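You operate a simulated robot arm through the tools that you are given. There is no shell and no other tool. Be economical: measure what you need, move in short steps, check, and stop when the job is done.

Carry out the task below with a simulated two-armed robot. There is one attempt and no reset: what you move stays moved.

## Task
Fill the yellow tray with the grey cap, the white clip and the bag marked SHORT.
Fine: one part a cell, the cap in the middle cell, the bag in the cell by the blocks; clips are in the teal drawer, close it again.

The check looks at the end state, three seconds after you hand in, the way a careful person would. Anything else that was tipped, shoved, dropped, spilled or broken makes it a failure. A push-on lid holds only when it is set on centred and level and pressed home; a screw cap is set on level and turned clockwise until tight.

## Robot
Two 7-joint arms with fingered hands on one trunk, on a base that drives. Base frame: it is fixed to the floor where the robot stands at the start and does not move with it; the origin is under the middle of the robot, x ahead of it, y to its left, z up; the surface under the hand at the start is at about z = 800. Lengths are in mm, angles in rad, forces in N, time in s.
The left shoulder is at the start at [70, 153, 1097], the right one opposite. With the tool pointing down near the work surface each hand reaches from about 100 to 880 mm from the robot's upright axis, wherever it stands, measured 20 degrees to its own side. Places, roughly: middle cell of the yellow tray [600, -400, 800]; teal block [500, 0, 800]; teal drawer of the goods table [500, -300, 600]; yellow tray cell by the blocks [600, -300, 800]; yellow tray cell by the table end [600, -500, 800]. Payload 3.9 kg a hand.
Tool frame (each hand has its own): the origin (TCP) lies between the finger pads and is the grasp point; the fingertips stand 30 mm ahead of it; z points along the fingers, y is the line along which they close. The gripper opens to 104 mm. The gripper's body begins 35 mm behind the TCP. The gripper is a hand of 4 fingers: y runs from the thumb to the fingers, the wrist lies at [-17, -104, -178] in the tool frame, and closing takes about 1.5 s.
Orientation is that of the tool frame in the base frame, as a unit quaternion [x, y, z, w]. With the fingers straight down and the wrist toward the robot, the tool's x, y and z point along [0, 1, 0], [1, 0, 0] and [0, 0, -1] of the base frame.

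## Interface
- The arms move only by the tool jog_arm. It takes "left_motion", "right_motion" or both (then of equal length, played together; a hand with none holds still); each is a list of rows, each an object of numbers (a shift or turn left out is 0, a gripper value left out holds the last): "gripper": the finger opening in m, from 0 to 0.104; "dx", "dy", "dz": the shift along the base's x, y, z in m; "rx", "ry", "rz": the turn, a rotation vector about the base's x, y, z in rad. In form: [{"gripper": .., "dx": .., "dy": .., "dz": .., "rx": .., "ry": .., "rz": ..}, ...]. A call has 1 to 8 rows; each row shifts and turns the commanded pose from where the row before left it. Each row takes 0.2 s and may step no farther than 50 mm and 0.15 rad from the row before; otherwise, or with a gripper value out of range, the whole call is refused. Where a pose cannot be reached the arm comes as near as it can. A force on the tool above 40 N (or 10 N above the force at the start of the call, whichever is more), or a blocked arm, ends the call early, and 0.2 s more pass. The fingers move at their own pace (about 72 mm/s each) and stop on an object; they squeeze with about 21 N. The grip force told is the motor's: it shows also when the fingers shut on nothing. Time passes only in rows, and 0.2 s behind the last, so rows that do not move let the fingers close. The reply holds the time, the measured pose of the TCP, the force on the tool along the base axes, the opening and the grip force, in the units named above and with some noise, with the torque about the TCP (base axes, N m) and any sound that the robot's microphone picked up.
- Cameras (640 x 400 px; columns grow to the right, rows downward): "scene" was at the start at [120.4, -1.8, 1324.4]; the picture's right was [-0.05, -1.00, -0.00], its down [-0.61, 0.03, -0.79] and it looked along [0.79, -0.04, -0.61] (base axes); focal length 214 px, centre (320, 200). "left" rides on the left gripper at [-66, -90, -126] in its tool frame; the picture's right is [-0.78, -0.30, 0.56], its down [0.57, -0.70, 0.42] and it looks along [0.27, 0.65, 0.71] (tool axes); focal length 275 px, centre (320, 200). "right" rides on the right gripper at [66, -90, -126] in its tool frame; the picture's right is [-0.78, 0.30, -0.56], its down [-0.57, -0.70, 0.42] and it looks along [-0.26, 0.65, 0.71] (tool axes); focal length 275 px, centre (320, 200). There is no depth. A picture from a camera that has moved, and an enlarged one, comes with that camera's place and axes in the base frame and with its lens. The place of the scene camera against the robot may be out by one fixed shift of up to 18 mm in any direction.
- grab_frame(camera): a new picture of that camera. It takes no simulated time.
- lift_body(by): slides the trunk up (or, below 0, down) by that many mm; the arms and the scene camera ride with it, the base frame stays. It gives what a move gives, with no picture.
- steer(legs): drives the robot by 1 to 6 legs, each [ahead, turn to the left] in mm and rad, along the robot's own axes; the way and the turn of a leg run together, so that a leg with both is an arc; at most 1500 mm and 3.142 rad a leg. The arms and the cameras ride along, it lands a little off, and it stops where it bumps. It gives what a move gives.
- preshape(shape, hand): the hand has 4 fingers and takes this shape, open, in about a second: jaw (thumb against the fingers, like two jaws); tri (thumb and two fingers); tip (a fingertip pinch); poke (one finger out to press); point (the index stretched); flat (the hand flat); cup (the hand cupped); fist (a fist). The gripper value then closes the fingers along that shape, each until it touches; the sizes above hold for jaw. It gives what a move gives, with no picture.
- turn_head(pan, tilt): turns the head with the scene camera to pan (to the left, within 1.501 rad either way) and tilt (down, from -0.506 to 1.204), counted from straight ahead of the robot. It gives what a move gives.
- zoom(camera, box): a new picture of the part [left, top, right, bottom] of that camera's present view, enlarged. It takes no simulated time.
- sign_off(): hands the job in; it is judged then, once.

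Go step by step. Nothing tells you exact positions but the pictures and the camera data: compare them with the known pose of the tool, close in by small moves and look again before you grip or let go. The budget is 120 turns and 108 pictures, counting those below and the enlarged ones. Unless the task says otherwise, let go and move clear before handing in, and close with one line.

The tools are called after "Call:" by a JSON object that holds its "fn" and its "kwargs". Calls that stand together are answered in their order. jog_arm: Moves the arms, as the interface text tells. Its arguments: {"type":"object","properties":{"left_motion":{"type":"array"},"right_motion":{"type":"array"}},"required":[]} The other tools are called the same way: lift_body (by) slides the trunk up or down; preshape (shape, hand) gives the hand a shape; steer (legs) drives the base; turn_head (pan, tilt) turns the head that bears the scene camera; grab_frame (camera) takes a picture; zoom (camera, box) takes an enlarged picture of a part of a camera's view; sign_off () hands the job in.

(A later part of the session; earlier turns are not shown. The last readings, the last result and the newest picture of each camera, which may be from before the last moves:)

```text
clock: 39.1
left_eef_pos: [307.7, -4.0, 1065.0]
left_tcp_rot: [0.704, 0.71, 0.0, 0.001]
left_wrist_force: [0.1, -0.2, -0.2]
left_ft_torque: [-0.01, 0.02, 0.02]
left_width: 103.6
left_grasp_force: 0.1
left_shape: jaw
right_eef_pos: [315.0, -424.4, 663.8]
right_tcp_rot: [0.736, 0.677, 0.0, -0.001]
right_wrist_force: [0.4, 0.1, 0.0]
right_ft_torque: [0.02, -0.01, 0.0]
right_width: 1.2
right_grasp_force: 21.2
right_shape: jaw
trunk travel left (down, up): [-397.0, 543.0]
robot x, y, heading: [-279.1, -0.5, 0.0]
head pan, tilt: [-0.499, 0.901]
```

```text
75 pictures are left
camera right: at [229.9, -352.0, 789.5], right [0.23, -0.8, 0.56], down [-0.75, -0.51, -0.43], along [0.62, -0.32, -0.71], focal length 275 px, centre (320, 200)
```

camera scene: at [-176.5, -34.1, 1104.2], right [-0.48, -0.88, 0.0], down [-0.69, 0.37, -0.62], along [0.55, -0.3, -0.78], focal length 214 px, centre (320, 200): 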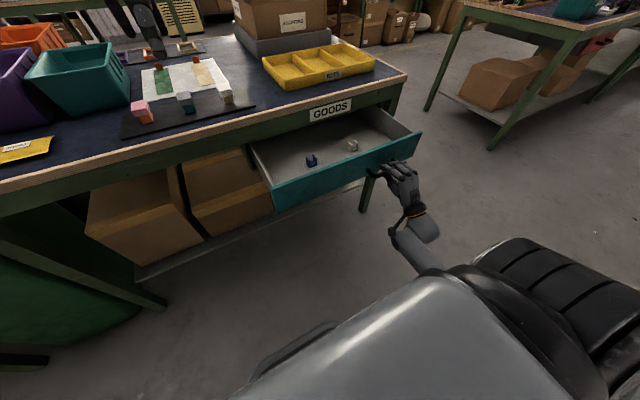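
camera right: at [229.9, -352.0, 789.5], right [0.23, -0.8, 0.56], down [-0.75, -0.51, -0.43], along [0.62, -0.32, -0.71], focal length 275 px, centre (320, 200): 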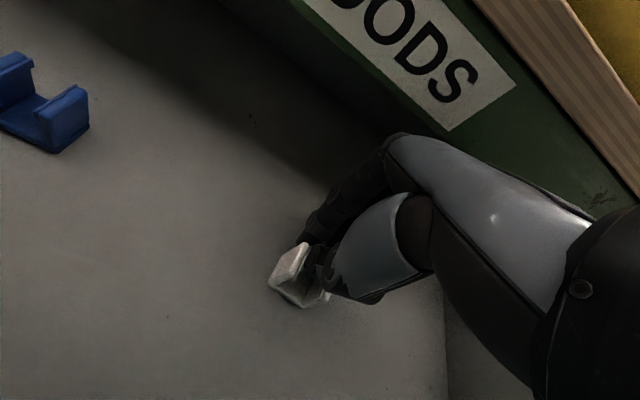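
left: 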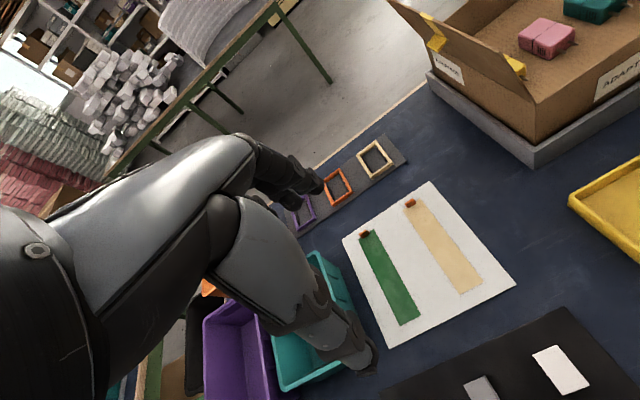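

Call:
{"fn": "zoom", "kwargs": {"camera": "right", "box": [250, 210, 378, 320]}}

Call:
{"fn": "zoom", "kwargs": {"camera": "scene", "box": [315, 110, 385, 160]}}

```text
3.64 times, centred on (314, 265) of right
camera zoom: at [229.9, -352.0, 789.5], right [0.23, -0.8, 0.56], down [-0.75, -0.51, -0.43], along [0.62, -0.32, -0.71], focal length 1001 px, centre (342, -36)
```

zoom: 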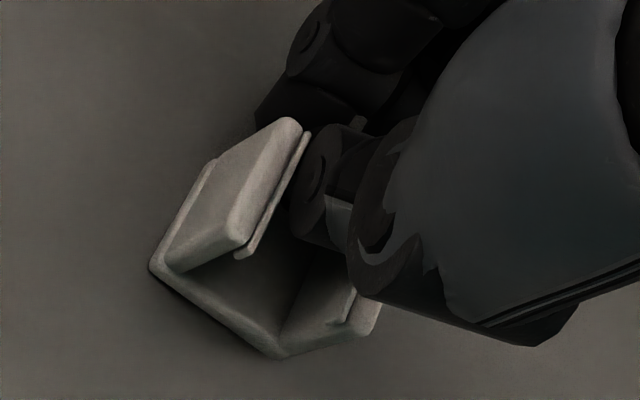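

```text
8.00 times, centred on (350, 135) of scene
camera zoom: at [-176.3, -33.3, 1151.2], right [-0.48, -0.88, 0.0], down [-0.69, 0.37, -0.62], along [0.55, -0.3, -0.78], focal length 1716 px, centre (80, 720)
```

zoom: 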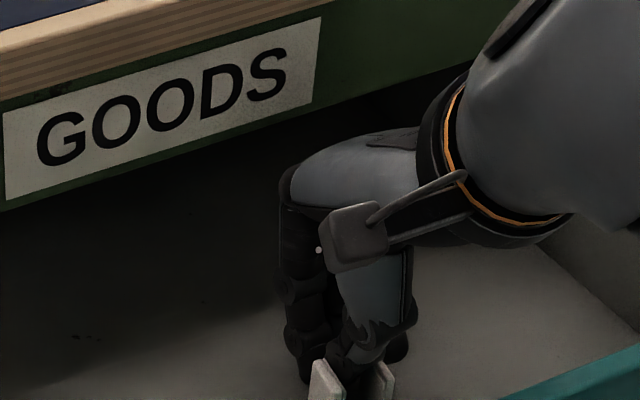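

The fingertips closed into the gap between the walls, so the clip isn't gripped. I open, rise, and turn the other way (palm inward), which suits the right arm better.

Call:
{"fn": "jog_arm", "kwargs": {"right_motion": [{"gripper": 0.064}, {}, {}, {}, {}]}}

Call:
{"fn": "lift_body", "kwargs": {"by": 160}}

Call:
{"fn": "jog_arm", "kwargs": {"right_motion": [{"dz": 0.04, "rz": -0.143}, {"rz": -0.143}, {"rz": -0.143}, {"rz": -0.143}, {"rz": -0.143}, {"rz": -0.143}, {"rz": -0.143}, {"rz": -0.143}]}}

Call:
{"fn": "jog_arm", "kwargs": {"right_motion": [{"rz": -0.143}, {"rz": -0.143}, {"rz": -0.143}, {}]}}

Call:
{"fn": "grab_frame", "kwargs": {"camera": "right"}}

```text
clock: 40.3
left_eef_pos: [307.5, -4.6, 1063.6]
left_tcp_rot: [0.704, 0.71, 0.0, 0.001]
left_wrist_force: [0.8, 0.2, 0.6]
left_ft_torque: [-0.02, -0.03, 0.03]
left_width: 103.6
left_grasp_force: 0.0
left_shape: jaw
right_eef_pos: [315.0, -425.6, 665.0]
right_tcp_rot: [0.736, 0.677, 0.001, -0.001]
right_wrist_force: [-0.1, -1.0, -0.2]
right_ft_torque: [0.01, 0.0, 0.02]
right_width: 63.7
right_grasp_force: 0.0
right_shape: jaw
trunk travel left (down, up): [-397.0, 543.0]
robot x, y, heading: [-278.5, 1.6, -0.001]
head pan, tilt: [-0.499, 0.901]
```

```text
clock: 42.1
left_eef_pos: [308.1, -4.5, 1224.3]
left_tcp_rot: [0.705, 0.709, 0.0, 0.0]
left_wrist_force: [1.0, -0.1, -0.4]
left_ft_torque: [-0.03, 0.03, -0.02]
left_width: 103.6
left_grasp_force: 0.1
left_shape: jaw
right_eef_pos: [315.2, -423.1, 822.4]
right_tcp_rot: [0.736, 0.677, 0.001, -0.002]
right_wrist_force: [-0.8, -0.5, 0.2]
right_ft_torque: [-0.02, 0.0, 0.02]
right_width: 63.8
right_grasp_force: 0.0
right_shape: jaw
trunk travel left (down, up): [-557.0, 383.0]
robot x, y, heading: [-275.9, 2.5, 0.001]
head pan, tilt: [-0.499, 0.901]
```

```text
clock: 44.0
left_eef_pos: [308.4, -4.5, 1224.0]
left_tcp_rot: [0.705, 0.71, 0.0, 0.0]
left_wrist_force: [0.1, -0.9, 0.6]
left_ft_torque: [-0.03, 0.0, -0.02]
left_width: 103.6
left_grasp_force: 0.0
left_shape: jaw
right_eef_pos: [308.4, -426.5, 868.8]
right_tcp_rot: [0.985, 0.17, 0.002, 0.0]
right_wrist_force: [0.6, 0.0, 0.2]
right_ft_torque: [0.01, 0.03, -0.01]
right_width: 63.8
right_grasp_force: 0.1
right_shape: jaw
right hand out of reach, approached as far as the arm can: row 8
trunk travel left (down, up): [-557.0, 383.0]
robot x, y, heading: [-278.1, 0.8, -0.0]
head pan, tilt: [-0.499, 0.901]
```

```text
clock: 45.0
left_eef_pos: [307.1, -5.2, 1224.9]
left_tcp_rot: [0.705, 0.71, 0.0, 0.0]
left_wrist_force: [-0.4, 0.7, 0.9]
left_ft_torque: [0.03, -0.01, -0.03]
left_width: 103.5
left_grasp_force: 0.1
left_shape: jaw
right_eef_pos: [276.8, -434.6, 888.8]
right_tcp_rot: [0.999, -0.044, 0.002, 0.001]
right_wrist_force: [-0.3, 1.3, -1.0]
right_ft_torque: [-0.01, -0.05, 0.0]
right_width: 63.8
right_grasp_force: 0.1
right_shape: jaw
right hand out of reach, approached as far as the arm can: row 1, 2, 3
trunk travel left (down, up): [-557.0, 383.0]
robot x, y, heading: [-280.1, 0.8, 0.001]
head pan, tilt: [-0.499, 0.901]
```

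```text
72 pictures are left
camera right: at [349.3, -350.9, 1013.3], right [-0.8, -0.23, 0.56], down [-0.51, 0.75, -0.43], along [-0.32, -0.62, -0.71], focal length 275 px, centre (320, 200)
```

right: 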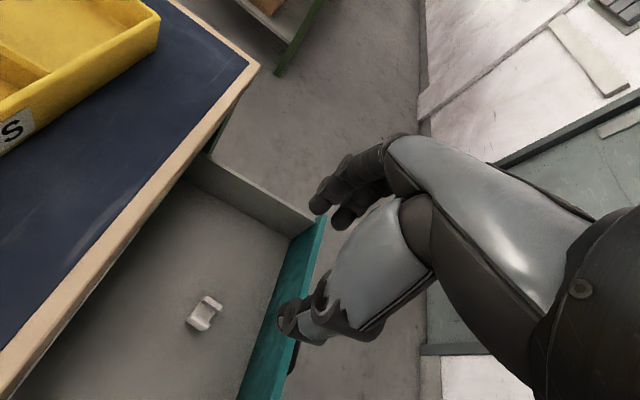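

The clip was dragged slightly toward the robot. I'll zoom in on it, and drive 100 mm forward to gain reach in this orientation.

Call:
{"fn": "steer", "kwargs": {"legs": [[90, 0]]}}

Call:
{"fn": "jog_arm", "kwargs": {"right_motion": [{"dx": -0.04}, {"dx": -0.03}, {}]}}

Call:
{"fn": "grab_frame", "kwargs": {"camera": "right"}}

```text
clock: 46.0
left_eef_pos: [388.3, -3.4, 1229.4]
left_tcp_rot: [0.705, 0.709, 0.003, 0.003]
left_wrist_force: [-1.2, 0.1, -0.3]
left_ft_torque: [0.02, -0.05, 0.01]
left_width: 103.7
left_grasp_force: 0.1
left_shape: jaw
right_eef_pos: [360.2, -432.6, 892.4]
right_tcp_rot: [0.999, -0.042, 0.005, -0.001]
right_wrist_force: [-0.6, -0.1, 0.4]
right_ft_torque: [0.0, -0.05, 0.04]
right_width: 63.7
right_grasp_force: 0.1
right_shape: jaw
trunk travel left (down, up): [-557.0, 383.0]
robot x, y, heading: [-189.1, 0.3, 0.002]
head pan, tilt: [-0.499, 0.901]
```

```text
clock: 46.9
left_eef_pos: [397.4, -2.3, 1224.0]
left_tcp_rot: [0.704, 0.71, 0.0, 0.0]
left_wrist_force: [0.1, -0.1, -0.3]
left_ft_torque: [-0.02, 0.0, 0.01]
left_width: 103.8
left_grasp_force: 0.0
left_shape: jaw
right_eef_pos: [297.0, -431.7, 889.4]
right_tcp_rot: [0.999, -0.042, 0.0, 0.001]
right_wrist_force: [0.9, -0.5, 0.3]
right_ft_torque: [0.03, 0.04, 0.0]
right_width: 63.7
right_grasp_force: 0.1
right_shape: jaw
trunk travel left (down, up): [-557.0, 383.0]
robot x, y, heading: [-190.4, -2.1, 0.002]
head pan, tilt: [-0.499, 0.901]
```

```text
71 pictures are left
camera right: at [370.0, -348.3, 1014.4], right [-0.8, -0.23, 0.56], down [-0.51, 0.75, -0.43], along [-0.32, -0.62, -0.71], focal length 275 px, centre (320, 200)
```

right: 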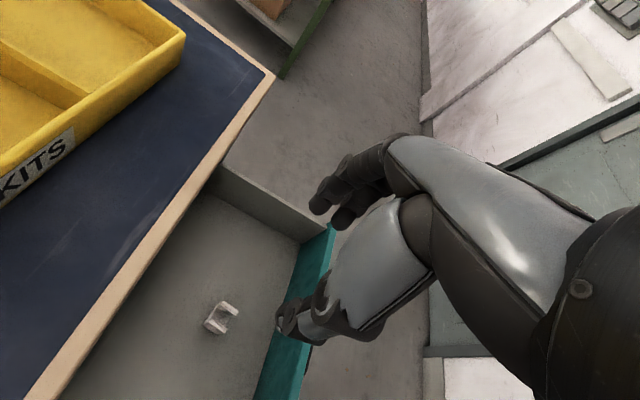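

Call:
{"fn": "zoom", "kwargs": {"camera": "right", "box": [172, 287, 268, 347]}}

```text
6.67 times, centred on (220, 317) of right
camera zoom: at [370.0, -348.3, 1014.4], right [-0.8, -0.23, 0.56], down [-0.51, 0.75, -0.43], along [-0.32, -0.62, -0.71], focal length 1835 px, centre (987, -580)
```

zoom: 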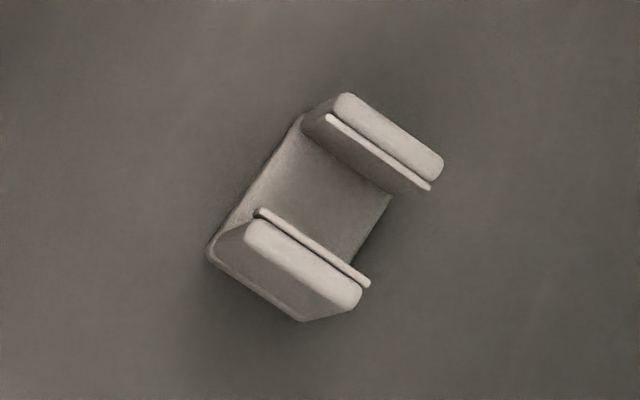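

I rotate a touch more to match the clip (walls at about -12°), centre over [287, -421], and descend.

Call:
{"fn": "jog_arm", "kwargs": {"right_motion": [{"rz": -0.134, "dx": -0.01, "dy": 0.011}, {"dz": -0.045}, {"dz": -0.045}, {"dz": -0.045}, {}]}}

Call:
{"fn": "grab_frame", "kwargs": {"camera": "right"}}

```text
clock: 48.0
left_eef_pos: [395.9, -3.2, 1225.5]
left_tcp_rot: [0.705, 0.709, 0.0, 0.0]
left_wrist_force: [0.3, -0.4, 0.6]
left_ft_torque: [-0.02, 0.01, -0.01]
left_width: 103.8
left_grasp_force: 0.1
left_shape: jaw
right_eef_pos: [261.9, -429.7, 782.7]
right_tcp_rot: [0.994, -0.109, 0.002, -0.001]
right_wrist_force: [-0.5, -0.4, -0.6]
right_ft_torque: [-0.02, -0.03, 0.0]
right_width: 63.7
right_grasp_force: 0.0
right_shape: jaw
right hand out of reach, approached as far as the arm can: row 3, 4
trunk travel left (down, up): [-557.0, 383.0]
robot x, y, heading: [-185.1, 2.6, 0.009]
head pan, tilt: [-0.499, 0.901]
```

```text
69 pictures are left
camera right: at [344.9, -356.8, 908.9], right [-0.82, -0.12, 0.55], down [-0.41, 0.81, -0.43], along [-0.4, -0.58, -0.72], focal length 275 px, centre (320, 200)
```

right: 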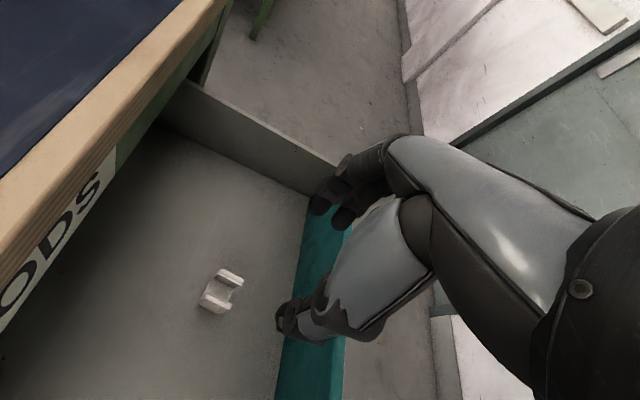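

I need the trunk lower rather than the arm: raise the hand a little, lower the trunk, then re-centre.

Call:
{"fn": "jog_arm", "kwargs": {"right_motion": [{"dz": 0.045}, {"dz": 0.045}, {}]}}

Call:
{"fn": "lift_body", "kwargs": {"by": -130}}

```text
clock: 48.9
left_eef_pos: [396.9, -5.0, 1223.5]
left_tcp_rot: [0.704, 0.71, 0.0, 0.0]
left_wrist_force: [1.1, 0.1, -0.1]
left_ft_torque: [0.03, 0.0, 0.04]
left_width: 103.6
left_grasp_force: 0.0
left_shape: jaw
right_eef_pos: [261.2, -429.3, 872.8]
right_tcp_rot: [0.994, -0.109, 0.001, -0.001]
right_wrist_force: [0.4, 0.4, 0.2]
right_ft_torque: [-0.02, -0.01, -0.02]
right_width: 63.7
right_grasp_force: 0.1
right_shape: jaw
trunk travel left (down, up): [-557.0, 383.0]
robot x, y, heading: [-187.5, 0.8, 0.004]
head pan, tilt: [-0.499, 0.901]
```

```text
clock: 50.4
left_eef_pos: [395.9, -4.0, 1094.2]
left_tcp_rot: [0.705, 0.71, 0.001, 0.001]
left_wrist_force: [-0.6, 0.4, 0.5]
left_ft_torque: [-0.01, -0.02, 0.01]
left_width: 103.4
left_grasp_force: 0.0
left_shape: jaw
right_eef_pos: [261.2, -430.0, 743.7]
right_tcp_rot: [0.994, -0.109, 0.002, -0.001]
right_wrist_force: [-1.2, 0.6, 0.3]
right_ft_torque: [0.01, 0.01, -0.01]
right_width: 63.5
right_grasp_force: 0.1
right_shape: jaw
trunk travel left (down, up): [-427.0, 513.0]
robot x, y, heading: [-187.3, -5.2, 0.009]
head pan, tilt: [-0.499, 0.901]
```

Call:
{"fn": "jog_arm", "kwargs": {"right_motion": [{"dx": 0.026, "dy": 0.008}, {"dz": -0.02}, {}]}}

Call:
{"fn": "grab_frame", "kwargs": {"camera": "right"}}

```text
clock: 51.2
left_eef_pos: [395.4, -4.5, 1093.2]
left_tcp_rot: [0.705, 0.71, 0.001, 0.001]
left_wrist_force: [0.2, 0.2, 1.1]
left_ft_torque: [-0.01, 0.01, 0.03]
left_width: 103.8
left_grasp_force: 0.0
left_shape: jaw
right_eef_pos: [286.7, -421.8, 724.0]
right_tcp_rot: [0.994, -0.109, 0.003, 0.0]
right_wrist_force: [-0.5, 0.2, 0.7]
right_ft_torque: [0.01, 0.0, 0.0]
right_width: 63.7
right_grasp_force: 0.1
right_shape: jaw
trunk travel left (down, up): [-427.0, 513.0]
robot x, y, heading: [-184.9, -2.3, 0.001]
head pan, tilt: [-0.499, 0.901]
```

```text
68 pictures are left
camera right: at [369.7, -348.9, 849.5], right [-0.82, -0.12, 0.55], down [-0.41, 0.81, -0.43], along [-0.4, -0.58, -0.72], focal length 275 px, centre (320, 200)
```

right: 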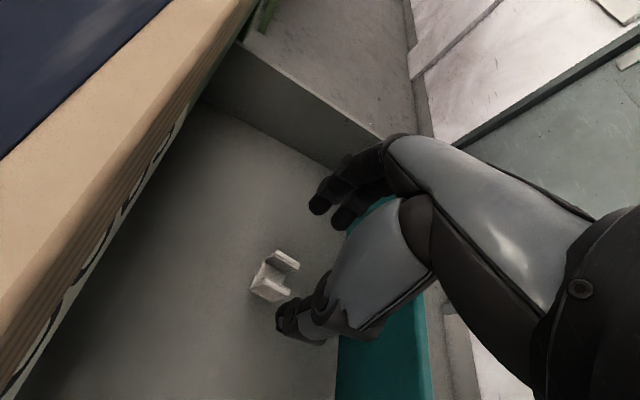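

The clip projects exactly below the grasp point. Descending 60 mm to grip height.

Call:
{"fn": "jog_arm", "kwargs": {"right_motion": [{"dz": -0.03}, {"dz": -0.03}, {}]}}

Call:
{"fn": "zoom", "kwargs": {"camera": "right", "box": [220, 170, 400, 350]}}

```text
clock: 52.0
left_eef_pos: [396.0, -3.7, 1094.9]
left_tcp_rot: [0.705, 0.709, 0.001, 0.0]
left_wrist_force: [0.1, -1.0, -0.3]
left_ft_torque: [-0.02, 0.01, 0.01]
left_width: 103.9
left_grasp_force: 0.2
left_shape: jaw
right_eef_pos: [280.1, -425.0, 670.4]
right_tcp_rot: [0.994, -0.109, 0.003, 0.0]
right_wrist_force: [0.3, -0.6, 0.7]
right_ft_torque: [-0.04, 0.0, -0.01]
right_width: 63.9
right_grasp_force: 0.1
right_shape: jaw
right hand out of reach, approached as far as the arm can: row 2
trunk travel left (down, up): [-427.0, 513.0]
robot x, y, heading: [-187.7, -3.9, 0.003]
head pan, tilt: [-0.499, 0.901]
```

```text
2.22 times, centred on (310, 260) of right
camera zoom: at [362.6, -350.8, 796.3], right [-0.82, -0.12, 0.55], down [-0.41, 0.81, -0.43], along [-0.4, -0.57, -0.72], focal length 612 px, centre (342, 67)
```

zoom: 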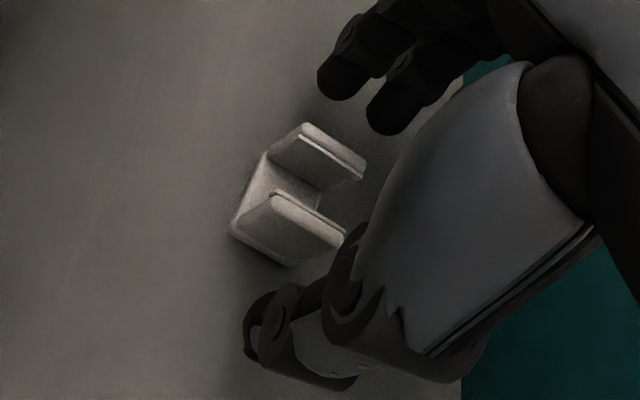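

Call:
{"fn": "jog_arm", "kwargs": {"right_motion": [{"dz": 0.025}, {}]}}

Call:
{"fn": "lift_body", "kwargs": {"by": -30}}

Call:
{"fn": "jog_arm", "kwargs": {"right_motion": [{"dx": 0.008, "dy": 0.004, "dz": -0.002}, {}]}}

Call:
{"fn": "zoom", "kwargs": {"camera": "right", "box": [220, 170, 400, 350]}}

```text
clock: 52.6
left_eef_pos: [396.3, -4.2, 1094.7]
left_tcp_rot: [0.704, 0.711, 0.0, 0.0]
left_wrist_force: [-0.9, -0.7, -0.1]
left_ft_torque: [0.01, 0.02, 0.01]
left_width: 103.6
left_grasp_force: 0.0
left_shape: jaw
right_eef_pos: [279.5, -422.9, 694.5]
right_tcp_rot: [0.994, -0.109, 0.002, -0.001]
right_wrist_force: [0.4, -0.1, -0.2]
right_ft_torque: [0.0, 0.01, 0.02]
right_width: 63.8
right_grasp_force: 0.0
right_shape: jaw
trunk travel left (down, up): [-427.0, 513.0]
robot x, y, heading: [-186.2, 1.2, 0.008]
head pan, tilt: [-0.499, 0.901]
```

```text
clock: 53.4
left_eef_pos: [394.7, -3.5, 1065.7]
left_tcp_rot: [0.705, 0.71, 0.001, 0.0]
left_wrist_force: [0.5, 0.0, -0.6]
left_ft_torque: [0.02, 0.0, 0.01]
left_width: 103.5
left_grasp_force: 0.1
left_shape: jaw
right_eef_pos: [279.4, -424.0, 665.7]
right_tcp_rot: [0.994, -0.108, 0.002, 0.0]
right_wrist_force: [-0.2, 0.5, -0.5]
right_ft_torque: [0.04, 0.0, 0.0]
right_width: 63.6
right_grasp_force: 0.2
right_shape: jaw
trunk travel left (down, up): [-397.0, 543.0]
robot x, y, heading: [-184.8, 1.2, 0.006]
head pan, tilt: [-0.499, 0.901]
```

```text
clock: 54.0
left_eef_pos: [390.0, -3.7, 1068.5]
left_tcp_rot: [0.705, 0.71, 0.001, 0.003]
left_wrist_force: [-0.4, 1.0, -0.1]
left_ft_torque: [-0.02, 0.01, -0.03]
left_width: 103.7
left_grasp_force: 0.0
left_shape: jaw
right_eef_pos: [280.2, -421.5, 664.8]
right_tcp_rot: [0.993, -0.115, 0.001, 0.001]
right_wrist_force: [-24.9, -6.3, 15.1]
right_ft_torque: [2.07, -4.74, 1.41]
right_width: 63.9
right_grasp_force: 0.0
right_shape: jaw
trunk travel left (down, up): [-397.0, 543.0]
robot x, y, heading: [-188.3, -0.7, -0.014]
head pan, tilt: [-0.499, 0.901]
stopped in row 2 (right hand): the force on the tool passed its limit at 41 N (the readings are from after the stop); the commanded pose is now the measured one
```

```text
2.22 times, centred on (310, 260) of right
camera zoom: at [364.2, -349.8, 791.1], right [-0.83, -0.11, 0.55], down [-0.4, 0.81, -0.43], along [-0.4, -0.57, -0.71], focal length 612 px, centre (342, 67)
```

zoom: 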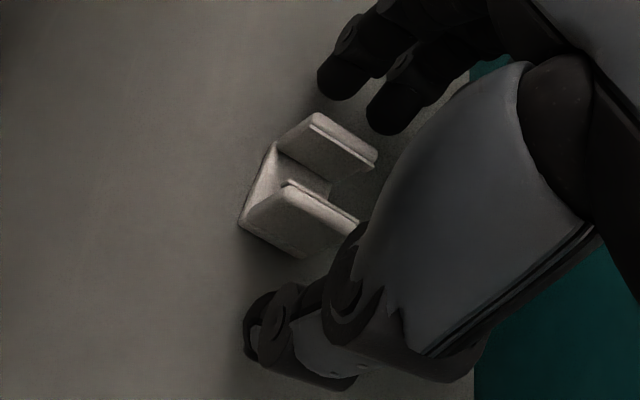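

The camera side of the hand touched the table edge. I back off, tilt the hand slightly so its back leans away from the table, and then re-centre on the clip.

Call:
{"fn": "jog_arm", "kwargs": {"right_motion": [{"dx": -0.01, "dz": 0.008}, {"ry": -0.07}, {"ry": -0.07}, {}]}}

Call:
{"fn": "grab_frame", "kwargs": {"camera": "right"}}

Call:
{"fn": "grab_frame", "kwargs": {"camera": "scene"}}

```text
clock: 55.0
left_eef_pos: [395.0, -4.5, 1064.3]
left_tcp_rot: [0.705, 0.709, 0.001, 0.001]
left_wrist_force: [-0.3, 1.0, 1.0]
left_ft_torque: [-0.01, -0.02, -0.02]
left_width: 103.8
left_grasp_force: 0.1
left_shape: jaw
right_eef_pos: [274.3, -420.5, 671.4]
right_tcp_rot: [0.991, -0.112, 0.069, -0.008]
right_wrist_force: [0.2, 0.1, 0.6]
right_ft_torque: [-0.01, 0.03, 0.03]
right_width: 63.8
right_grasp_force: 0.0
right_shape: jaw
trunk travel left (down, up): [-397.0, 543.0]
robot x, y, heading: [-187.7, -3.1, -0.006]
head pan, tilt: [-0.499, 0.901]
```

```text
65 pictures are left
camera right: at [340.2, -348.7, 806.7], right [-0.89, -0.12, 0.44], down [-0.34, 0.81, -0.48], along [-0.3, -0.57, -0.76], focal length 275 px, centre (320, 200)
```

right: 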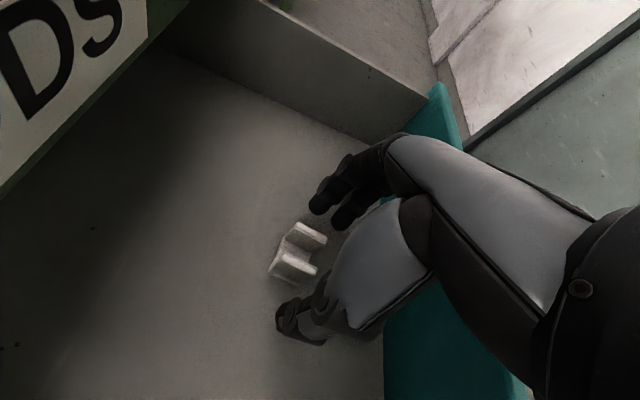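

```text
64 pictures are left
camera scene: at [-88.5, -33.6, 1151.2], right [-0.48, -0.88, 0.0], down [-0.69, 0.38, -0.62], along [0.54, -0.3, -0.78], focal length 214 px, centre (320, 200)
```

scene: 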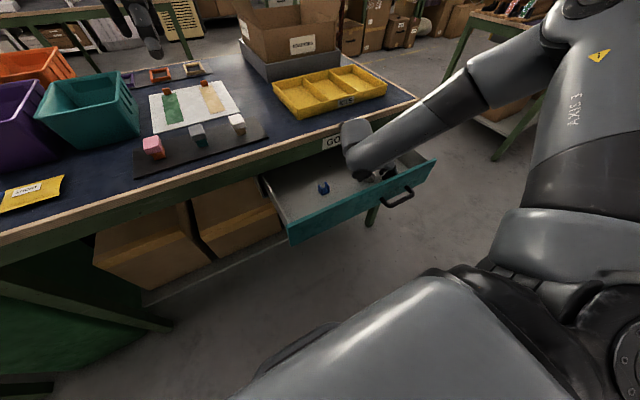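

Clip still at [288, -422]. Moving the tilted hand in and down.

Call:
{"fn": "jog_arm", "kwargs": {"right_motion": [{"dx": 0.007}, {"dx": 0.006, "dy": -0.002}, {"dz": -0.004}, {}]}}

Call:
{"fn": "zoom", "kwargs": {"camera": "right", "box": [220, 170, 400, 350]}}

```text
clock: 56.0
left_eef_pos: [395.1, -5.2, 1065.6]
left_tcp_rot: [0.705, 0.709, 0.001, 0.0]
left_wrist_force: [-0.6, -0.2, -0.1]
left_ft_torque: [0.01, -0.03, 0.01]
left_width: 103.6
left_grasp_force: 0.1
left_shape: jaw
right_eef_pos: [287.9, -422.0, 666.3]
right_tcp_rot: [0.991, -0.113, 0.069, -0.007]
right_wrist_force: [0.3, -0.8, 0.2]
right_ft_torque: [0.0, 0.0, -0.02]
right_width: 63.8
right_grasp_force: 0.1
right_shape: jaw
trunk travel left (down, up): [-397.0, 543.0]
robot x, y, heading: [-187.6, -2.8, -0.009]
head pan, tilt: [-0.499, 0.901]
```

```text
2.22 times, centred on (310, 260) of right
camera zoom: at [354.0, -350.6, 802.5], right [-0.89, -0.11, 0.44], down [-0.34, 0.81, -0.48], along [-0.3, -0.57, -0.76], focal length 612 px, centre (342, 67)
```

zoom: 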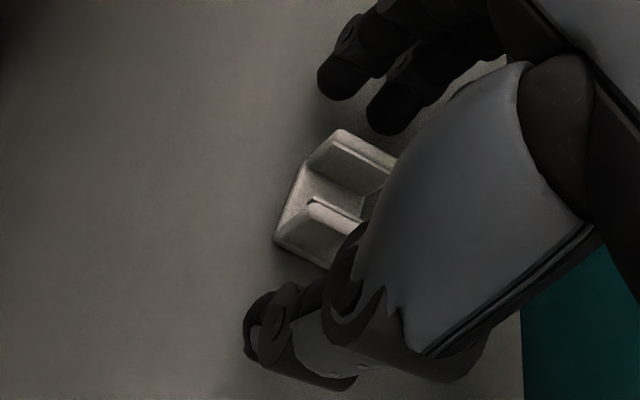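

No contact and the clip sits between thumb and fingers. Closing.

Call:
{"fn": "jog_arm", "kwargs": {"right_motion": [{"gripper": 0.0}, {}, {}, {}, {}, {}, {}]}}

Call:
{"fn": "zoom", "kwargs": {"camera": "right", "box": [220, 170, 400, 350]}}

```text
clock: 57.6
left_eef_pos: [395.3, -4.9, 1065.7]
left_tcp_rot: [0.705, 0.709, 0.0, 0.001]
left_wrist_force: [0.5, -0.6, -0.7]
left_ft_torque: [0.0, 0.0, 0.02]
left_width: 103.8
left_grasp_force: 0.1
left_shape: jaw
right_eef_pos: [287.7, -422.9, 667.5]
right_tcp_rot: [0.991, -0.113, 0.07, -0.008]
right_wrist_force: [0.1, -0.6, 1.8]
right_ft_torque: [-0.03, 0.03, 0.01]
right_width: 24.6
right_grasp_force: 21.0
right_shape: jaw
trunk travel left (down, up): [-397.0, 543.0]
robot x, y, heading: [-185.3, -0.5, -0.005]
head pan, tilt: [-0.499, 0.901]
```

```text
2.22 times, centred on (310, 260) of right
camera zoom: at [354.0, -350.3, 802.7], right [-0.89, -0.11, 0.44], down [-0.34, 0.81, -0.48], along [-0.3, -0.57, -0.76], focal length 612 px, centre (342, 67)
```

zoom: 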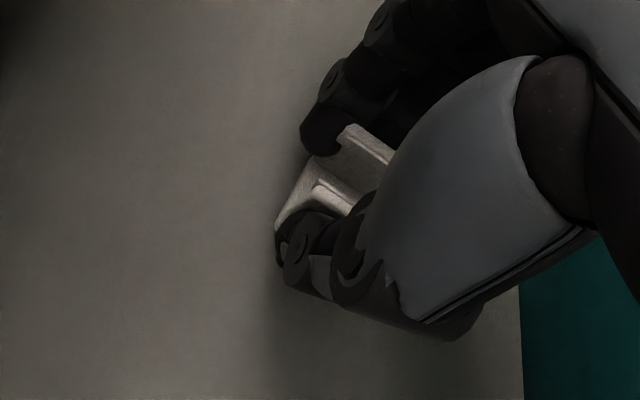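

The clip is gripped (24.6 mm). I lift it straight out with the trunk.

Call:
{"fn": "lift_body", "kwargs": {"by": 250}}

Call:
{"fn": "grab_frame", "kwargs": {"camera": "right"}}

Call:
{"fn": "grab_frame", "kwargs": {"camera": "scene"}}

```text
clock: 60.2
left_eef_pos: [394.4, -4.7, 1315.2]
left_tcp_rot: [0.704, 0.71, 0.001, 0.0]
left_wrist_force: [0.1, 0.1, 0.2]
left_ft_torque: [-0.01, -0.04, 0.01]
left_width: 103.5
left_grasp_force: 0.1
left_shape: jaw
right_eef_pos: [288.0, -422.8, 917.4]
right_tcp_rot: [0.991, -0.112, 0.068, -0.009]
right_wrist_force: [0.5, 0.0, -0.1]
right_ft_torque: [0.0, 0.01, 0.0]
right_width: 24.3
right_grasp_force: 21.2
right_shape: jaw
trunk travel left (down, up): [-647.0, 293.0]
robot x, y, heading: [-187.7, 2.0, -0.003]
head pan, tilt: [-0.499, 0.901]
```

```text
61 pictures are left
camera right: at [354.2, -350.5, 1052.3], right [-0.89, -0.11, 0.44], down [-0.34, 0.81, -0.48], along [-0.3, -0.57, -0.76], focal length 275 px, centre (320, 200)
```

right: 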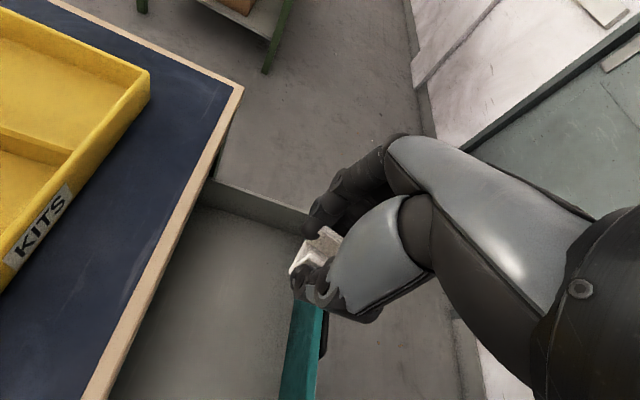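

```text
60 pictures are left
camera scene: at [-88.2, -33.8, 1401.1], right [-0.48, -0.88, 0.0], down [-0.69, 0.38, -0.62], along [0.54, -0.3, -0.78], focal length 214 px, centre (320, 200)
```

scene: 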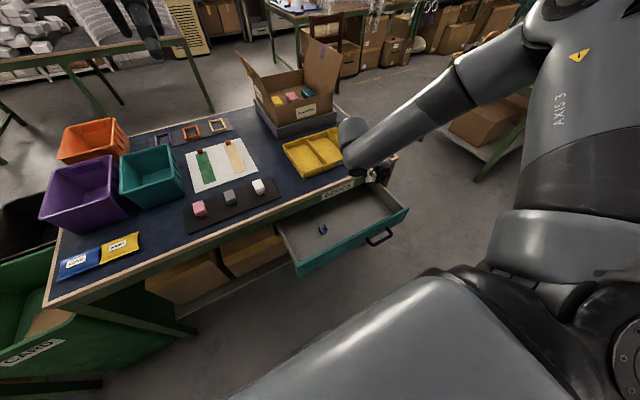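

The white clip is held. I undo the tilt, turn the hand back to standard, and drive forward for reach to the tray.

Call:
{"fn": "jog_arm", "kwargs": {"right_motion": [{"ry": 0.14, "dz": 0.02}, {"rz": 0.147, "dz": 0.02}, {"rz": 0.147}, {"rz": 0.147}, {"rz": 0.147}, {"rz": 0.147}, {"rz": 0.147}, {"rz": 0.147}]}}

Call:
{"fn": "jog_arm", "kwargs": {"right_motion": [{"rz": 0.147}, {"rz": 0.147}, {"rz": 0.147}, {"rz": 0.147}, {"rz": 0.147}, {}]}}

Call:
{"fn": "steer", "kwargs": {"legs": [[140, 0]]}}

Call:
{"fn": "grab_frame", "kwargs": {"camera": "right"}}

```text
clock: 62.0
left_eef_pos: [393.9, -5.6, 1315.4]
left_tcp_rot: [0.705, 0.709, 0.001, 0.001]
left_wrist_force: [0.1, -0.2, 0.0]
left_ft_torque: [0.03, 0.01, 0.0]
left_width: 104.0
left_grasp_force: 0.0
left_shape: jaw
right_eef_pos: [288.1, -422.9, 957.4]
right_tcp_rot: [0.92, 0.392, 0.0, 0.0]
right_wrist_force: [-1.2, -0.7, -0.1]
right_ft_torque: [-0.01, -0.02, 0.0]
right_width: 22.5
right_grasp_force: 20.9
right_shape: jaw
trunk travel left (down, up): [-647.0, 293.0]
robot x, y, heading: [-188.4, -0.7, -0.006]
head pan, tilt: [-0.499, 0.901]
```

```text
clock: 63.4
left_eef_pos: [395.5, -4.5, 1314.8]
left_tcp_rot: [0.705, 0.709, 0.001, 0.001]
left_wrist_force: [0.6, 0.2, 0.2]
left_ft_torque: [0.0, -0.01, -0.01]
left_width: 103.6
left_grasp_force: 0.1
left_shape: jaw
right_eef_pos: [289.1, -422.6, 957.2]
right_tcp_rot: [0.717, 0.697, 0.001, 0.0]
right_wrist_force: [-0.6, -0.2, -0.1]
right_ft_torque: [0.0, -0.01, -0.02]
right_width: 22.5
right_grasp_force: 21.1
right_shape: jaw
trunk travel left (down, up): [-647.0, 293.0]
robot x, y, heading: [-186.9, -1.2, -0.01]
head pan, tilt: [-0.499, 0.901]
```

```text
clock: 64.8
left_eef_pos: [534.5, -7.8, 1316.2]
left_tcp_rot: [0.707, 0.707, 0.001, 0.001]
left_wrist_force: [-0.6, -0.2, 0.0]
left_ft_torque: [0.01, 0.01, -0.04]
left_width: 103.7
left_grasp_force: 0.1
left_shape: jaw
right_eef_pos: [425.6, -425.4, 956.4]
right_tcp_rot: [0.72, 0.694, -0.001, 0.001]
right_wrist_force: [0.1, 0.3, 0.5]
right_ft_torque: [-0.01, -0.02, -0.02]
right_width: 22.4
right_grasp_force: 20.9
right_shape: jaw
trunk travel left (down, up): [-647.0, 293.0]
robot x, y, heading: [-50.1, -0.4, -0.009]
head pan, tilt: [-0.499, 0.901]
```

```text
59 pictures are left
camera right: at [337.8, -356.4, 1081.9], right [0.27, -0.79, 0.56], down [-0.72, -0.55, -0.43], along [0.64, -0.29, -0.71], focal length 275 px, centre (320, 200)
```

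right: 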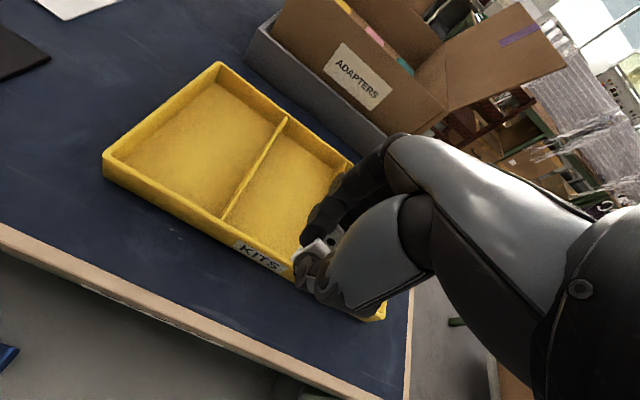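

The tray spans x 460–656, y -260 to -572, with dividers at about y -367 and -468. I move the clip over the table-end cell at about [552, -520].

Call:
{"fn": "jog_arm", "kwargs": {"right_motion": [{"dx": 0.032, "dy": -0.024}, {"dx": 0.032, "dy": -0.024}, {"dx": 0.032, "dy": -0.024}, {"dx": 0.03, "dy": -0.022}, {"dz": -0.03}, {"dz": -0.03}, {}]}}

Call:
{"fn": "grab_frame", "kwargs": {"camera": "right"}}

Call:
{"fn": "turn_head", "kwargs": {"pan": -0.7, "tilt": 0.7}}

Call:
{"fn": "grab_frame", "kwargs": {"camera": "scene"}}

```text
clock: 66.3
left_eef_pos: [535.3, -7.6, 1316.6]
left_tcp_rot: [0.706, 0.708, 0.001, 0.001]
left_wrist_force: [0.6, 1.0, 0.6]
left_ft_torque: [0.02, 0.02, 0.01]
left_width: 103.9
left_grasp_force: 0.1
left_shape: jaw
right_eef_pos: [553.8, -517.5, 895.8]
right_tcp_rot: [0.72, 0.694, -0.001, 0.001]
right_wrist_force: [-0.1, 0.5, 0.3]
right_ft_torque: [0.03, 0.02, 0.0]
right_width: 22.4
right_grasp_force: 20.7
right_shape: jaw
trunk travel left (down, up): [-647.0, 293.0]
robot x, y, heading: [-47.4, -1.2, -0.01]
head pan, tilt: [-0.499, 0.901]
```

```text
58 pictures are left
camera right: at [464.6, -449.8, 1021.2], right [0.27, -0.79, 0.56], down [-0.72, -0.55, -0.42], along [0.64, -0.29, -0.71], focal length 275 px, centre (320, 200)
```

right: 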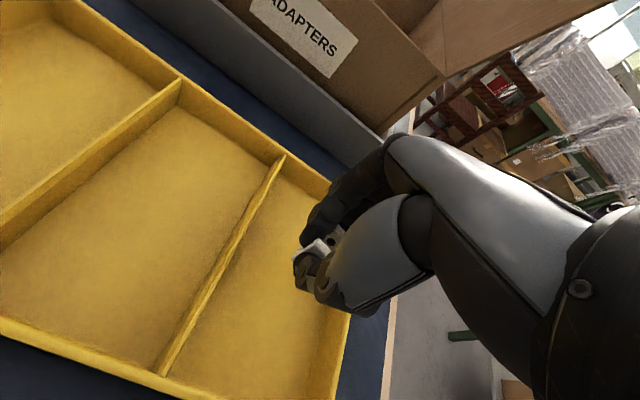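

```text
clock: 67.1
left_eef_pos: [534.6, -7.9, 1316.1]
left_tcp_rot: [0.706, 0.708, 0.001, 0.001]
left_wrist_force: [-0.4, 0.4, -0.6]
left_ft_torque: [-0.01, -0.02, 0.02]
left_width: 103.6
left_grasp_force: 0.0
left_shape: jaw
right_eef_pos: [552.2, -517.8, 897.2]
right_tcp_rot: [0.72, 0.694, 0.0, 0.001]
right_wrist_force: [-0.4, -0.4, 0.1]
right_ft_torque: [-0.03, -0.02, -0.02]
right_width: 22.6
right_grasp_force: 20.6
right_shape: jaw
trunk travel left (down, up): [-647.0, 293.0]
robot x, y, heading: [-49.5, 0.1, -0.013]
head pan, tilt: [-0.7, 0.7]
```

```text
57 pictures are left
camera scene: at [50.1, -53.6, 1417.3], right [-0.65, -0.76, 0.0], down [-0.49, 0.42, -0.76], along [0.58, -0.5, -0.64], focal length 214 px, centre (320, 200)
```

scene: 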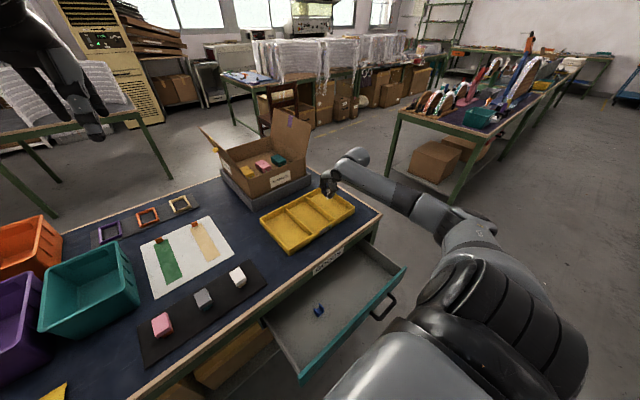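

The cell spans about y -475 to -585. I shift slightly and descend gently toward the tray floor.

Call:
{"fn": "jog_arm", "kwargs": {"right_motion": [{"dy": -0.008, "dz": -0.02}, {"dz": -0.02}, {"dz": -0.008}, {}]}}

Call:
{"fn": "grab_frame", "kwargs": {"camera": "right"}}

Call:
{"fn": "zoom", "kwargs": {"camera": "scene", "box": [250, 140, 410, 260]}}

```text
clock: 68.1
left_eef_pos: [535.9, -8.2, 1315.2]
left_tcp_rot: [0.707, 0.708, 0.001, 0.0]
left_wrist_force: [-0.2, -0.4, 0.8]
left_ft_torque: [-0.03, 0.01, 0.01]
left_width: 103.7
left_grasp_force: 0.0
left_shape: jaw
right_eef_pos: [553.4, -527.5, 847.1]
right_tcp_rot: [0.72, 0.694, -0.001, 0.0]
right_wrist_force: [-0.7, -0.3, 0.1]
right_ft_torque: [0.0, -0.03, 0.01]
right_width: 22.7
right_grasp_force: 20.4
right_shape: jaw
trunk travel left (down, up): [-647.0, 293.0]
robot x, y, heading: [-48.5, -2.9, -0.01]
head pan, tilt: [-0.7, 0.7]
```

```text
56 pictures are left
camera right: at [464.9, -458.6, 972.9], right [0.27, -0.79, 0.56], down [-0.72, -0.55, -0.42], along [0.64, -0.29, -0.71], focal length 275 px, centre (320, 200)
```

right: 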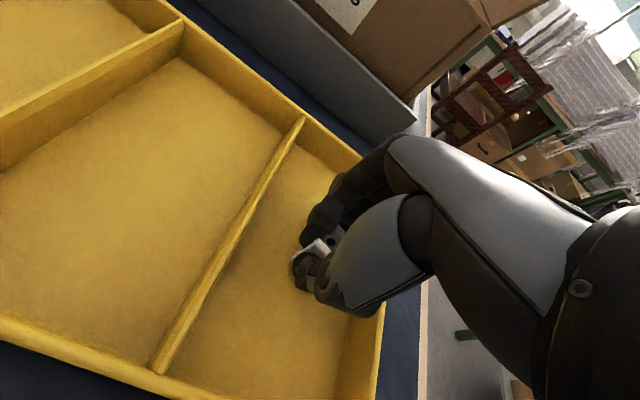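

```text
3.33 times, centred on (330, 200) of scene
camera zoom: at [50.2, -53.8, 1417.3], right [-0.65, -0.76, 0.0], down [-0.49, 0.42, -0.76], along [0.58, -0.5, -0.64], focal length 715 px, centre (287, 200)
```

zoom: 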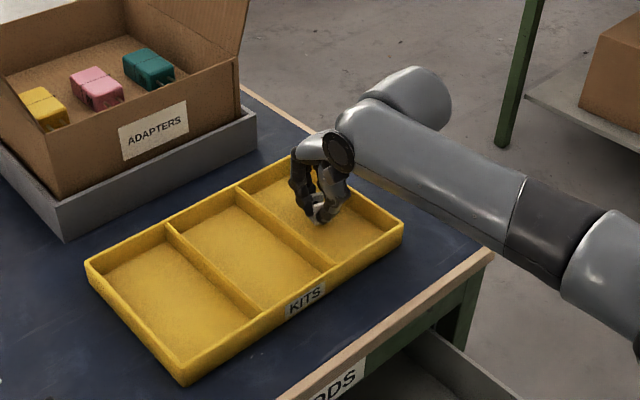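

Call:
{"fn": "jog_arm", "kwargs": {"right_motion": [{"dz": -0.004}, {"dz": -0.003}, {}]}}

```text
clock: 68.9
left_eef_pos: [534.1, -7.1, 1317.0]
left_tcp_rot: [0.707, 0.708, 0.001, 0.002]
left_wrist_force: [0.2, -0.1, 0.5]
left_ft_torque: [0.01, -0.04, -0.03]
left_width: 103.6
left_grasp_force: 0.0
left_shape: jaw
right_eef_pos: [552.3, -527.7, 842.9]
right_tcp_rot: [0.72, 0.694, 0.0, 0.002]
right_wrist_force: [-1.2, -0.7, 6.5]
right_ft_torque: [-0.05, -0.09, 0.02]
right_width: 22.8
right_grasp_force: 20.7
right_shape: jaw
trunk travel left (down, up): [-647.0, 293.0]
robot x, y, heading: [-47.0, 1.9, -0.011]
head pan, tilt: [-0.7, 0.7]
```

The clip touches the floor (6.5 N up). I open moderately and rise.

Call:
{"fn": "jog_arm", "kwargs": {"right_motion": [{"gripper": 0.05}, {}, {}, {"dz": 0.01}, {"dz": 0.04}, {"dz": 0.05}, {"dz": 0.05}, {}]}}

Call:
{"fn": "grab_frame", "kwargs": {"camera": "right"}}

```text
clock: 70.7
left_eef_pos: [535.2, -9.0, 1315.6]
left_tcp_rot: [0.706, 0.709, 0.0, 0.001]
left_wrist_force: [-0.5, 0.1, -0.1]
left_ft_torque: [0.01, -0.03, 0.01]
left_width: 103.7
left_grasp_force: 0.0
left_shape: jaw
right_eef_pos: [552.2, -529.0, 990.3]
right_tcp_rot: [0.72, 0.694, 0.0, 0.0]
right_wrist_force: [0.0, -0.4, -1.1]
right_ft_torque: [0.01, 0.01, 0.0]
right_width: 49.8
right_grasp_force: 0.1
right_shape: jaw
trunk travel left (down, up): [-647.0, 293.0]
robot x, y, heading: [-47.0, -0.2, -0.004]
head pan, tilt: [-0.7, 0.7]
```

```text
54 pictures are left
camera right: at [464.1, -459.2, 1115.4], right [0.27, -0.79, 0.56], down [-0.72, -0.55, -0.42], along [0.64, -0.29, -0.71], focal length 275 px, centre (320, 200)
```

right: 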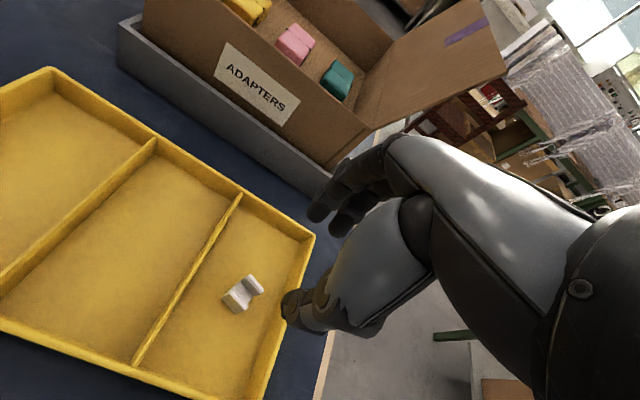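

The clip stands cleanly in its cell. Next is the cap: I move the left hand out of the way and bring the right one toward the block mat.

Call:
{"fn": "jog_arm", "kwargs": {"right_motion": [{"dx": -0.01, "dy": 0.045}, {"dx": -0.015, "dy": 0.045}, {"dx": -0.02, "dy": 0.045}, {"dx": -0.02, "dy": 0.045}, {"dx": -0.02, "dy": 0.045}, {"dx": -0.02, "dy": 0.045}, {"dx": -0.02, "dy": 0.045}, {"dx": -0.01, "dy": 0.045}], "left_motion": [{"dy": 0.045}, {"dy": 0.045}, {"dy": 0.045}, {"dy": 0.045}, {"dy": 0.045}, {"dy": 0.045}, {"dy": 0.045}, {"dy": 0.035}]}}

Call:
{"fn": "grab_frame", "kwargs": {"camera": "right"}}

```text
clock: 72.5
left_eef_pos: [535.4, 345.7, 1315.5]
left_tcp_rot: [0.707, 0.708, -0.001, 0.0]
left_wrist_force: [-0.8, -0.6, 0.1]
left_ft_torque: [-0.04, 0.01, 0.0]
left_width: 103.9
left_grasp_force: 0.1
left_shape: jaw
right_eef_pos: [420.4, -163.4, 992.3]
right_tcp_rot: [0.72, 0.694, 0.0, 0.002]
right_wrist_force: [-1.3, 0.2, -0.4]
right_ft_torque: [-0.04, 0.0, -0.01]
right_width: 50.1
right_grasp_force: 0.0
right_shape: jaw
trunk travel left (down, up): [-647.0, 293.0]
robot x, y, heading: [-48.7, -1.4, -0.003]
head pan, tilt: [-0.7, 0.7]
```

```text
53 pictures are left
camera right: at [331.3, -93.8, 1117.1], right [0.27, -0.78, 0.56], down [-0.72, -0.55, -0.42], along [0.64, -0.29, -0.71], focal length 275 px, centre (320, 200)
```

right: 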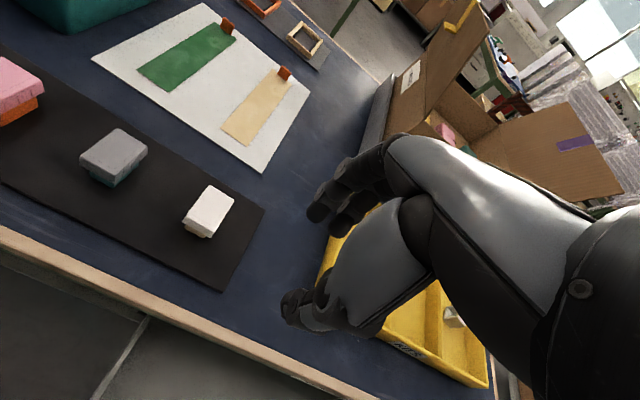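

Call:
{"fn": "zoom", "kwargs": {"camera": "right", "box": [60, 110, 180, 200]}}

Call:
{"fn": "jog_arm", "kwargs": {"right_motion": [{"dy": 0.045, "dx": 0.01}, {"dy": 0.045, "dx": 0.01}, {"dy": 0.045, "dx": 0.01}, {}]}}

Call:
{"fn": "grab_frame", "kwargs": {"camera": "right"}}

```text
4.44 times, centred on (120, 155) of right
camera zoom: at [331.3, -93.8, 1117.1], right [0.27, -0.78, 0.56], down [-0.72, -0.55, -0.42], along [0.64, -0.29, -0.71], focal length 1224 px, centre (1209, 400)
```

zoom: 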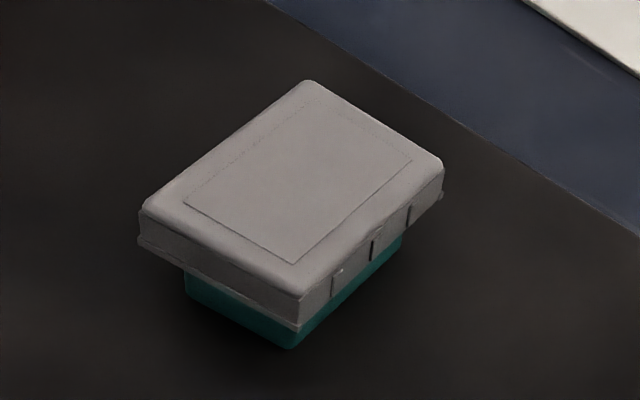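

```text
clock: 73.5
left_eef_pos: [534.4, 341.3, 1316.0]
left_tcp_rot: [0.707, 0.707, 0.001, 0.001]
left_wrist_force: [0.2, 0.1, 0.9]
left_ft_torque: [0.0, -0.03, 0.02]
left_width: 104.0
left_grasp_force: 0.0
left_shape: jaw
right_eef_pos: [449.6, -32.5, 991.7]
right_tcp_rot: [0.72, 0.694, 0.0, 0.001]
right_wrist_force: [0.1, 0.8, -0.1]
right_ft_torque: [0.03, 0.04, -0.02]
right_width: 49.7
right_grasp_force: 0.0
right_shape: jaw
trunk travel left (down, up): [-647.0, 293.0]
robot x, y, heading: [-48.9, 1.8, -0.011]
head pan, tilt: [-0.7, 0.7]
```

```text
51 pictures are left
camera right: at [362.2, 36.3, 1117.8], right [0.27, -0.79, 0.56], down [-0.72, -0.55, -0.42], along [0.64, -0.29, -0.71], focal length 275 px, centre (320, 200)
```

right: 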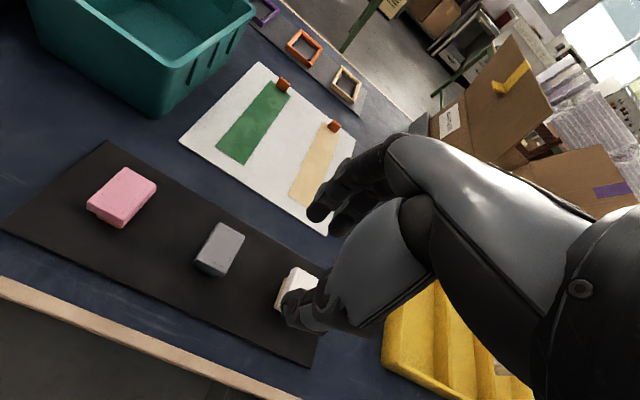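

The cap's top centre is at about [481, 10, 838], 46 mm along x and 30 mm along y. I align above it with the fingers at 76 mm.

Call:
{"fn": "jog_arm", "kwargs": {"right_motion": [{"gripper": 0.076, "dx": 0.016, "dy": 0.022, "rz": 0.037}, {"dx": 0.015, "dy": 0.02}, {"dz": -0.045}, {"dz": -0.045}, {}]}}

Call:
{"fn": "grab_frame", "kwargs": {"camera": "right"}}

Call:
{"fn": "turn_head", "kwargs": {"pan": 0.0, "tilt": 0.85}}

Call:
{"fn": "grab_frame", "kwargs": {"camera": "scene"}}

```text
clock: 74.7
left_eef_pos: [535.1, 342.8, 1315.5]
left_tcp_rot: [0.706, 0.708, 0.001, 0.001]
left_wrist_force: [-0.1, 0.4, 0.6]
left_ft_torque: [-0.02, -0.01, 0.03]
left_width: 103.7
left_grasp_force: 0.0
left_shape: jaw
right_eef_pos: [480.1, 8.6, 899.4]
right_tcp_rot: [0.707, 0.707, 0.0, 0.001]
right_wrist_force: [-0.3, 0.1, -0.7]
right_ft_torque: [0.01, 0.03, -0.02]
right_width: 75.9
right_grasp_force: 0.0
right_shape: jaw
trunk travel left (down, up): [-647.0, 293.0]
robot x, y, heading: [-48.5, -1.4, -0.008]
head pan, tilt: [-0.7, 0.7]
```

```text
50 pictures are left
camera right: at [390.1, 75.4, 1024.9], right [0.3, -0.78, 0.56], down [-0.7, -0.57, -0.42], along [0.65, -0.27, -0.71], focal length 275 px, centre (320, 200)
```

right: 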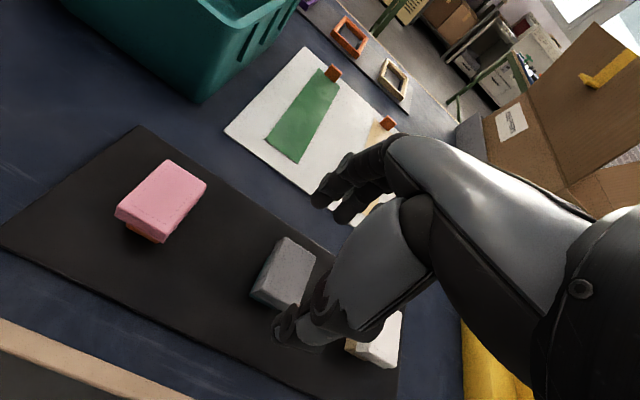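

```text
clock: 75.8
left_eef_pos: [535.3, 342.7, 1317.1]
left_tcp_rot: [0.707, 0.708, 0.001, 0.0]
left_wrist_force: [-0.3, 1.0, 0.4]
left_ft_torque: [-0.01, -0.02, 0.02]
left_width: 104.0
left_grasp_force: 0.1
left_shape: jaw
right_eef_pos: [480.6, 9.1, 899.7]
right_tcp_rot: [0.707, 0.708, 0.0, 0.0]
right_wrist_force: [0.3, -0.3, 0.1]
right_ft_torque: [0.0, -0.01, 0.02]
right_width: 76.0
right_grasp_force: 0.1
right_shape: jaw
trunk travel left (down, up): [-647.0, 293.0]
robot x, y, heading: [-53.0, -2.4, -0.01]
head pan, tilt: [0.0, 0.85]
```

```text
49 pictures are left
camera scene: at [63.9, 1.3, 1405.1], right [-0.01, -1.0, 0.0], down [-0.75, 0.01, -0.66], along [0.66, -0.01, -0.75], focal length 214 px, centre (320, 200)
```

scene: 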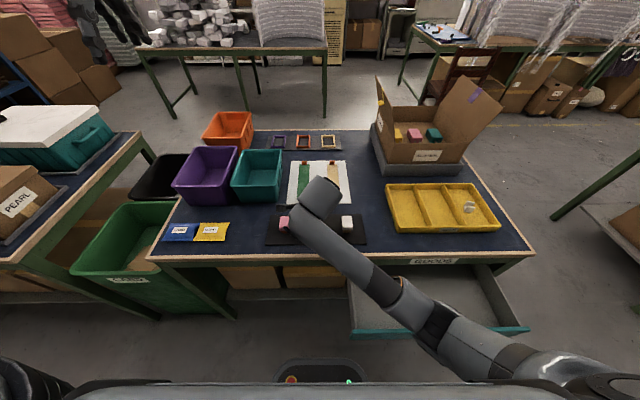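

The cap is right below the grasp point. Descending.

Call:
{"fn": "jog_arm", "kwargs": {"right_motion": [{"dz": -0.03}, {"dz": -0.018}, {}]}}

Call:
{"fn": "zoom", "kwargs": {"camera": "right", "box": [220, 140, 420, 360]}}

```text
clock: 76.5
left_eef_pos: [535.7, 342.6, 1317.1]
left_tcp_rot: [0.707, 0.708, 0.001, 0.0]
left_wrist_force: [-0.6, 0.4, -0.2]
left_ft_torque: [0.0, -0.02, -0.03]
left_width: 103.6
left_grasp_force: 0.0
left_shape: jaw
right_eef_pos: [479.9, 9.7, 851.8]
right_tcp_rot: [0.707, 0.707, 0.0, 0.001]
right_wrist_force: [0.2, -0.1, -0.4]
right_ft_torque: [0.02, 0.0, 0.02]
right_width: 75.9
right_grasp_force: 0.1
right_shape: jaw
trunk travel left (down, up): [-647.0, 293.0]
robot x, y, heading: [-46.7, -0.6, -0.011]
head pan, tilt: [0.0, 0.85]
```

```text
1.82 times, centred on (320, 250) of right
camera zoom: at [390.0, 74.5, 976.8], right [0.3, -0.78, 0.56], down [-0.7, -0.57, -0.42], along [0.65, -0.27, -0.71], focal length 500 px, centre (320, 109)
```

zoom: 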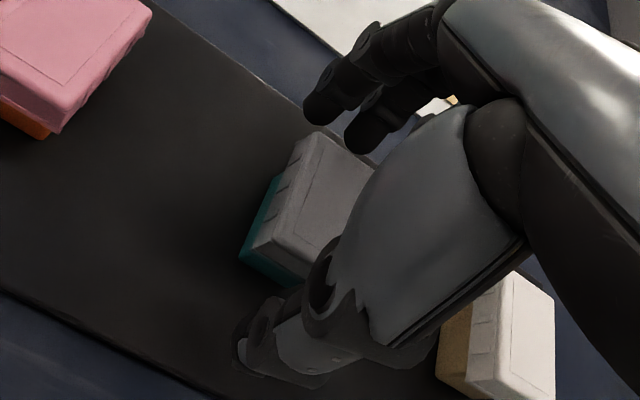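

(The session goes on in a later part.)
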